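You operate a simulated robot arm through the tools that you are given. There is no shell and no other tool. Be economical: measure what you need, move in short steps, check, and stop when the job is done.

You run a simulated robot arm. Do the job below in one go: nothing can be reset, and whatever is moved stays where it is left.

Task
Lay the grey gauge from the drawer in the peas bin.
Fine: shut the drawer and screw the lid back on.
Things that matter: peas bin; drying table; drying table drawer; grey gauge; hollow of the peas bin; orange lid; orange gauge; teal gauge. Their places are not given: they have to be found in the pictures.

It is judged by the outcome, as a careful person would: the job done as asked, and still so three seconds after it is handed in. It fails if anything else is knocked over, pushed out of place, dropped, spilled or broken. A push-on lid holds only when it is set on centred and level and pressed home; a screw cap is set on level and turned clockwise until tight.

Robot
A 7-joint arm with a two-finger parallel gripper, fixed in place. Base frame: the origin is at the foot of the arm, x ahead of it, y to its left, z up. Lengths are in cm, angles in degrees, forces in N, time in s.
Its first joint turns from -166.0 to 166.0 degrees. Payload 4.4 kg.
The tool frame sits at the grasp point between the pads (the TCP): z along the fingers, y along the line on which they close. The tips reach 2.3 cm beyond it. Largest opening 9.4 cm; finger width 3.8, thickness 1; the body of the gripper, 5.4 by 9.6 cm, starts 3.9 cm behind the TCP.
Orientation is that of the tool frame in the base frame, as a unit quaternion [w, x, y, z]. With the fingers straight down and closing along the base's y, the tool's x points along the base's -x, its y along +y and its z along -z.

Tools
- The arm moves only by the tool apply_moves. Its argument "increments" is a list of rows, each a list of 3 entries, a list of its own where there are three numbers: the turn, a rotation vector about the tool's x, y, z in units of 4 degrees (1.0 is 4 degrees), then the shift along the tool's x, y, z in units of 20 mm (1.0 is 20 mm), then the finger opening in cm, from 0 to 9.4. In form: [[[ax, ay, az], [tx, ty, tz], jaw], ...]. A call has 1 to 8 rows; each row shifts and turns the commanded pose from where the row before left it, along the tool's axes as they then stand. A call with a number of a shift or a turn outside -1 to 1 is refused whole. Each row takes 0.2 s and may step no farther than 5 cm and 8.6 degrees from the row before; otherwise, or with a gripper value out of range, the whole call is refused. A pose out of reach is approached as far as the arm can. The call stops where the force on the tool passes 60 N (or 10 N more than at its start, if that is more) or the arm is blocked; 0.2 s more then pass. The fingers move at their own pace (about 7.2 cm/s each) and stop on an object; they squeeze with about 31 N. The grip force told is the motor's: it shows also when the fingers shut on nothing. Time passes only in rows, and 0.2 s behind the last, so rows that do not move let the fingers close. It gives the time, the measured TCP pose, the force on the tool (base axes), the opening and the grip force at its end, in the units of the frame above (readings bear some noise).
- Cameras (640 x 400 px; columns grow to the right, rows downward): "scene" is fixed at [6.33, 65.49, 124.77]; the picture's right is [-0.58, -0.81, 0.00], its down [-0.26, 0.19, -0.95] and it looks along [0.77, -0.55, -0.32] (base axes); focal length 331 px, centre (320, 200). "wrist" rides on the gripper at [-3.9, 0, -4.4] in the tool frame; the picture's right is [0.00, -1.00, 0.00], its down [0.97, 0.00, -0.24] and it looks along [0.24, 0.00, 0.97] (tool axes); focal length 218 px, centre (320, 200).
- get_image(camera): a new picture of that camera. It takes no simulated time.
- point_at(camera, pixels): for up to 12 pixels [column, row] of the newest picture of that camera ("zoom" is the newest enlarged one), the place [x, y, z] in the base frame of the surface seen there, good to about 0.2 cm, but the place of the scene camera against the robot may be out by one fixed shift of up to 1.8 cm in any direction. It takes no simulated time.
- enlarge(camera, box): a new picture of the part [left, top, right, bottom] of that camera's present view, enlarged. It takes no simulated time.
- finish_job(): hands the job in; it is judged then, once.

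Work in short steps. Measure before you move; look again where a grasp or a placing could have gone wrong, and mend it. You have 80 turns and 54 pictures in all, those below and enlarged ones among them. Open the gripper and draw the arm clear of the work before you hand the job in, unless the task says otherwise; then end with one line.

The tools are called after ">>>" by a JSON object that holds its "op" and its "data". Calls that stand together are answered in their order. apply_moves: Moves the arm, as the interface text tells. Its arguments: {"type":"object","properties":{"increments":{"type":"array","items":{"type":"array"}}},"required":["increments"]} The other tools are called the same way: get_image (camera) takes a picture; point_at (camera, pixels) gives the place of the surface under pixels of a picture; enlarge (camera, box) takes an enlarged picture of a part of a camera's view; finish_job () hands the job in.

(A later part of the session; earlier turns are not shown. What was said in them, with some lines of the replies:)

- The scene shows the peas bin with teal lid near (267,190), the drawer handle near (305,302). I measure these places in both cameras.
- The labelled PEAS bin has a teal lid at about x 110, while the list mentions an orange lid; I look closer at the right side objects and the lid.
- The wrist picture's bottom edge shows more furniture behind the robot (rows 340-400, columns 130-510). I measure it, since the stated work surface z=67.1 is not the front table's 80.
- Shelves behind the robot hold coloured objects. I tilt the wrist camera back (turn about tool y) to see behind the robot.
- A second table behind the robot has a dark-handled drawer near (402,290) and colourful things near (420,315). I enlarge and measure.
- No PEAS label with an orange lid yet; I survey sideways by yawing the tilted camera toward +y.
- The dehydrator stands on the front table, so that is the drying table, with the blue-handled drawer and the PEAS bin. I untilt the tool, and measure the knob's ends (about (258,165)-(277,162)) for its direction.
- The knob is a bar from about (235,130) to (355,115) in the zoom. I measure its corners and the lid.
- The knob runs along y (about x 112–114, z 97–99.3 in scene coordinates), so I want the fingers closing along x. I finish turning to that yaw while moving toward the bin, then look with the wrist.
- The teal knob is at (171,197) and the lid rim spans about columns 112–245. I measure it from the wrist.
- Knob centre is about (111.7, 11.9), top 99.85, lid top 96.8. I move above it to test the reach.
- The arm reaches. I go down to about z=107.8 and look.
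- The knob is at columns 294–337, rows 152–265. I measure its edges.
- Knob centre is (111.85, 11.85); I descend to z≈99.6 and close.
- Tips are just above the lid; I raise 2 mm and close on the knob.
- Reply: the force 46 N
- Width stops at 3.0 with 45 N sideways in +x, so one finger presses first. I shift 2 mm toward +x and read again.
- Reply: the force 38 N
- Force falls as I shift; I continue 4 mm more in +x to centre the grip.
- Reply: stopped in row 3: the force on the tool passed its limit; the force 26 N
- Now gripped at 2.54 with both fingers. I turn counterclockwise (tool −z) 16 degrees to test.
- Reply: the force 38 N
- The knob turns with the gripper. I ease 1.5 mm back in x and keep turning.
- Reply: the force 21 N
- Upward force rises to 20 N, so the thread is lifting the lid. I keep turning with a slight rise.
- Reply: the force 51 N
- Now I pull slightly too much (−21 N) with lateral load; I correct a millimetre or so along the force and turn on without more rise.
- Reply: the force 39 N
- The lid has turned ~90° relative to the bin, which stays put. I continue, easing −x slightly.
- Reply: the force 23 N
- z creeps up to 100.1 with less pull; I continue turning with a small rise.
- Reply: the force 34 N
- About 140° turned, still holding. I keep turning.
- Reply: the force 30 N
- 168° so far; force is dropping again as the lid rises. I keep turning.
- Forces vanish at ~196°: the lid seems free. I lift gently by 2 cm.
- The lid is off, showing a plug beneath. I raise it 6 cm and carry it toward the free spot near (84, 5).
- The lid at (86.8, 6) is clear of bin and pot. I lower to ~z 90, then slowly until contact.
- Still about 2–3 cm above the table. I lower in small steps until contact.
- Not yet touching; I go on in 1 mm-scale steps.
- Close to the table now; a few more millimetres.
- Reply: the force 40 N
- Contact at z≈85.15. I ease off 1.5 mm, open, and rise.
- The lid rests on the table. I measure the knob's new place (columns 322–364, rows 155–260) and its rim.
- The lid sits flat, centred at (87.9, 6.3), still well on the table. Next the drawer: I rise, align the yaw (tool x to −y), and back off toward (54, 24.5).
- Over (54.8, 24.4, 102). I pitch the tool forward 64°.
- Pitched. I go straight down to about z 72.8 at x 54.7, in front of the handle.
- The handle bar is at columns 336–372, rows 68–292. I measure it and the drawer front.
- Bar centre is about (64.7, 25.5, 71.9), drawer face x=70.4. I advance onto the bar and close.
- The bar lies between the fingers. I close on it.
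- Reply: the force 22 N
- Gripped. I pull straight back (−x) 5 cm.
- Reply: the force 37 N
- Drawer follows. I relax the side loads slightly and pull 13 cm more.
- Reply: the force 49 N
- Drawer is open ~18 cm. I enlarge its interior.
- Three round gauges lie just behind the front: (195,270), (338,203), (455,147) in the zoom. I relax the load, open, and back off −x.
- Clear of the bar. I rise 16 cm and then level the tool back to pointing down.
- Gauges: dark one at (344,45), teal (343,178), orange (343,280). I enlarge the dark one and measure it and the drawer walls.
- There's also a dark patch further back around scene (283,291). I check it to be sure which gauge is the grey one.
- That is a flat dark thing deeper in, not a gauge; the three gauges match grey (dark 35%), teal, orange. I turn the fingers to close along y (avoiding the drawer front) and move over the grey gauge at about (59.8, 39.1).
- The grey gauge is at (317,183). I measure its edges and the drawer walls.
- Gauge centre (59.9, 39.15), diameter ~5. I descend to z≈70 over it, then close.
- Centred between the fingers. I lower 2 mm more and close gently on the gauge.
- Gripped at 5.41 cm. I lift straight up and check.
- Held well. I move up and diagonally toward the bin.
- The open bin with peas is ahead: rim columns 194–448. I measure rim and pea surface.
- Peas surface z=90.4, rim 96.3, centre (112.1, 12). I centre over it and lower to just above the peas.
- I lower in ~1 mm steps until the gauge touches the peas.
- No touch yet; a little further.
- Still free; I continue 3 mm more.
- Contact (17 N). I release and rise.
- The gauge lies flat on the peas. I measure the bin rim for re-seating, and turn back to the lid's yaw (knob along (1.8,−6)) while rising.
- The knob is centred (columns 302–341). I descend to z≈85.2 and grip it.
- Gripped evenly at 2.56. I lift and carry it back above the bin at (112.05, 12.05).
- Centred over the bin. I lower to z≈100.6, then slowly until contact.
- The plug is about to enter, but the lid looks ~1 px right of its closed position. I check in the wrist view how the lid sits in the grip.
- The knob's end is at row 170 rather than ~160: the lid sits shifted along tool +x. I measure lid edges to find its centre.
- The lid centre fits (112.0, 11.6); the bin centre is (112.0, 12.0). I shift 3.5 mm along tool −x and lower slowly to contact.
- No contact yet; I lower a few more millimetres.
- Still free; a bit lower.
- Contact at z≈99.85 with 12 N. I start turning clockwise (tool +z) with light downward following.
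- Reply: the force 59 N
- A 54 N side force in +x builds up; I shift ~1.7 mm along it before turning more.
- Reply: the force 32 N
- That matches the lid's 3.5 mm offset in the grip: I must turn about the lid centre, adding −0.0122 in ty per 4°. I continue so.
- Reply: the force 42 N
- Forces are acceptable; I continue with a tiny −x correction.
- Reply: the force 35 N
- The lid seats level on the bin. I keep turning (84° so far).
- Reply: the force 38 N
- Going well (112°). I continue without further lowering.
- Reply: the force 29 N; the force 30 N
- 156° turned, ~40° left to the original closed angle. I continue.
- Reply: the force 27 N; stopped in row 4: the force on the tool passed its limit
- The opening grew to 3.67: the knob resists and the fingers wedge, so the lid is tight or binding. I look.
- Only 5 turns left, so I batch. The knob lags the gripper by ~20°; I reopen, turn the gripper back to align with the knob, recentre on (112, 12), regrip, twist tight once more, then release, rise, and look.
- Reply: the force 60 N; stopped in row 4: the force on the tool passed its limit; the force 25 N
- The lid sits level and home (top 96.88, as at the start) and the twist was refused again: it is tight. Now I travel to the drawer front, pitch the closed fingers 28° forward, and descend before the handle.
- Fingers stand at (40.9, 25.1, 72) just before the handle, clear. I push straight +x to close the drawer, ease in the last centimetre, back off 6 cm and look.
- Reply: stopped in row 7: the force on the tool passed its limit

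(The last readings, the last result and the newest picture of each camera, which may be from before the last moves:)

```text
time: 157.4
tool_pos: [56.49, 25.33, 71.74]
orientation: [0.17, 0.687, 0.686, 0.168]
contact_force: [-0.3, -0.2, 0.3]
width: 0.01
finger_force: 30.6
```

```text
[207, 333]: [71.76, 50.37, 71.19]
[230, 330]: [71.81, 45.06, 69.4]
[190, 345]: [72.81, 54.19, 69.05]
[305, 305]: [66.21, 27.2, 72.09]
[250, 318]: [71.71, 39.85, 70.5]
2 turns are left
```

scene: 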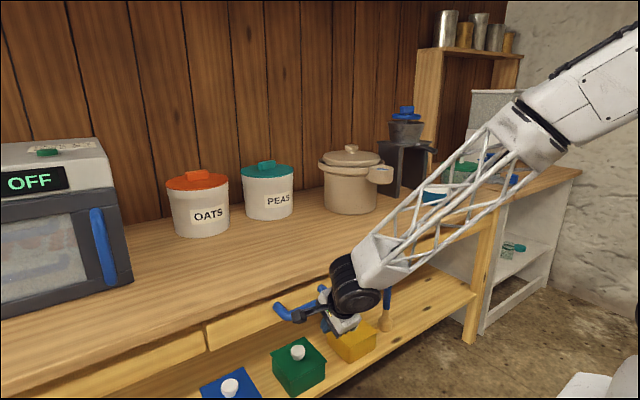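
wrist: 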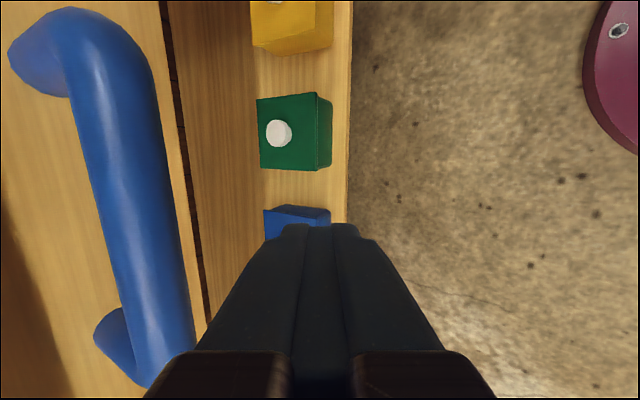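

The drawer face is back at x=70.4 (its starting value), fully shut. I back off further, rise clear, and open the gripper.

>>> {"op": "apply_moves", "data": {"increments": [[[0, 0, 0], [0, -0.883, -0.469], 0], [[0, 0, 0], [0, -0.883, -0.469], 0], [[0, 0, 0], [0, -0.883, -0.469], 0], [[0, 0, 0], [0, -0.883, -0.469], 0], [[0, 0, 0], [0, -0.883, -0.469], 0], [[0, 0, 0], [0, 0.469, -0.883], 5], [[0, 0, 0], [0, 0.469, -0.883], 5], [[0, 0, 0], [0, 0.469, -0.883], 5]]}}

>>> {"op": "apply_moves", "data": {"increments": [[[0, 0, 0], [0, 0.469, -0.883], 5], [[0, 0, 0], [0, 0.469, -0.883], 5], [[0, 0, 0], [0, 0.469, -0.883], 5], [[0, 0, 0], [0, 0.469, -0.883], 5], [[0, 0, 0], [0, 0.469, -0.883], 5], [[0, 0, 0], [0, 0.469, -0.883], 5], [[0, 0, 0], [0, 0.469, -0.883], 5], [[0, 0, 0], [0, 0.469, -0.883], 5]]}}

>>> {"op": "get_image", "data": {"camera": "scene"}}

```text
time: 159.2
tool_pos: [46.54, 25.41, 77.72]
orientation: [0.169, 0.688, 0.686, 0.168]
contact_force: [0.7, 0.2, -0.1]
width: 5.03
finger_force: 0.0
```

```text
time: 161.0
tool_pos: [46.66, 25.23, 93.61]
orientation: [0.169, 0.688, 0.686, 0.167]
contact_force: [-0.3, -0.4, -0.3]
width: 5.03
finger_force: 0.1
```

```text
5 pictures are left
1 turns are left
```

scene: 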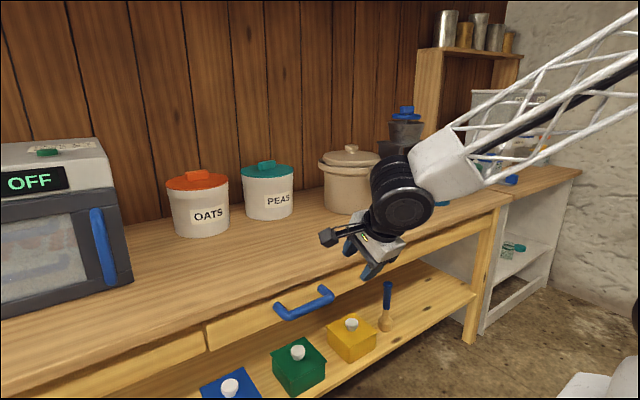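

The drawer is shut, the lid is on level and tight, and the gripper is open and clear, so I hand the job in.

>>> {"op": "finish_job", "data": {}}

```text
The job is handed in.
```

The grey gauge (the dark 35% one) is in the peas bin, the teal lid is screwed back on level until it would turn no further (its knob stopped about 18° short of its starting angle, at the same height), and the drawer is shut.
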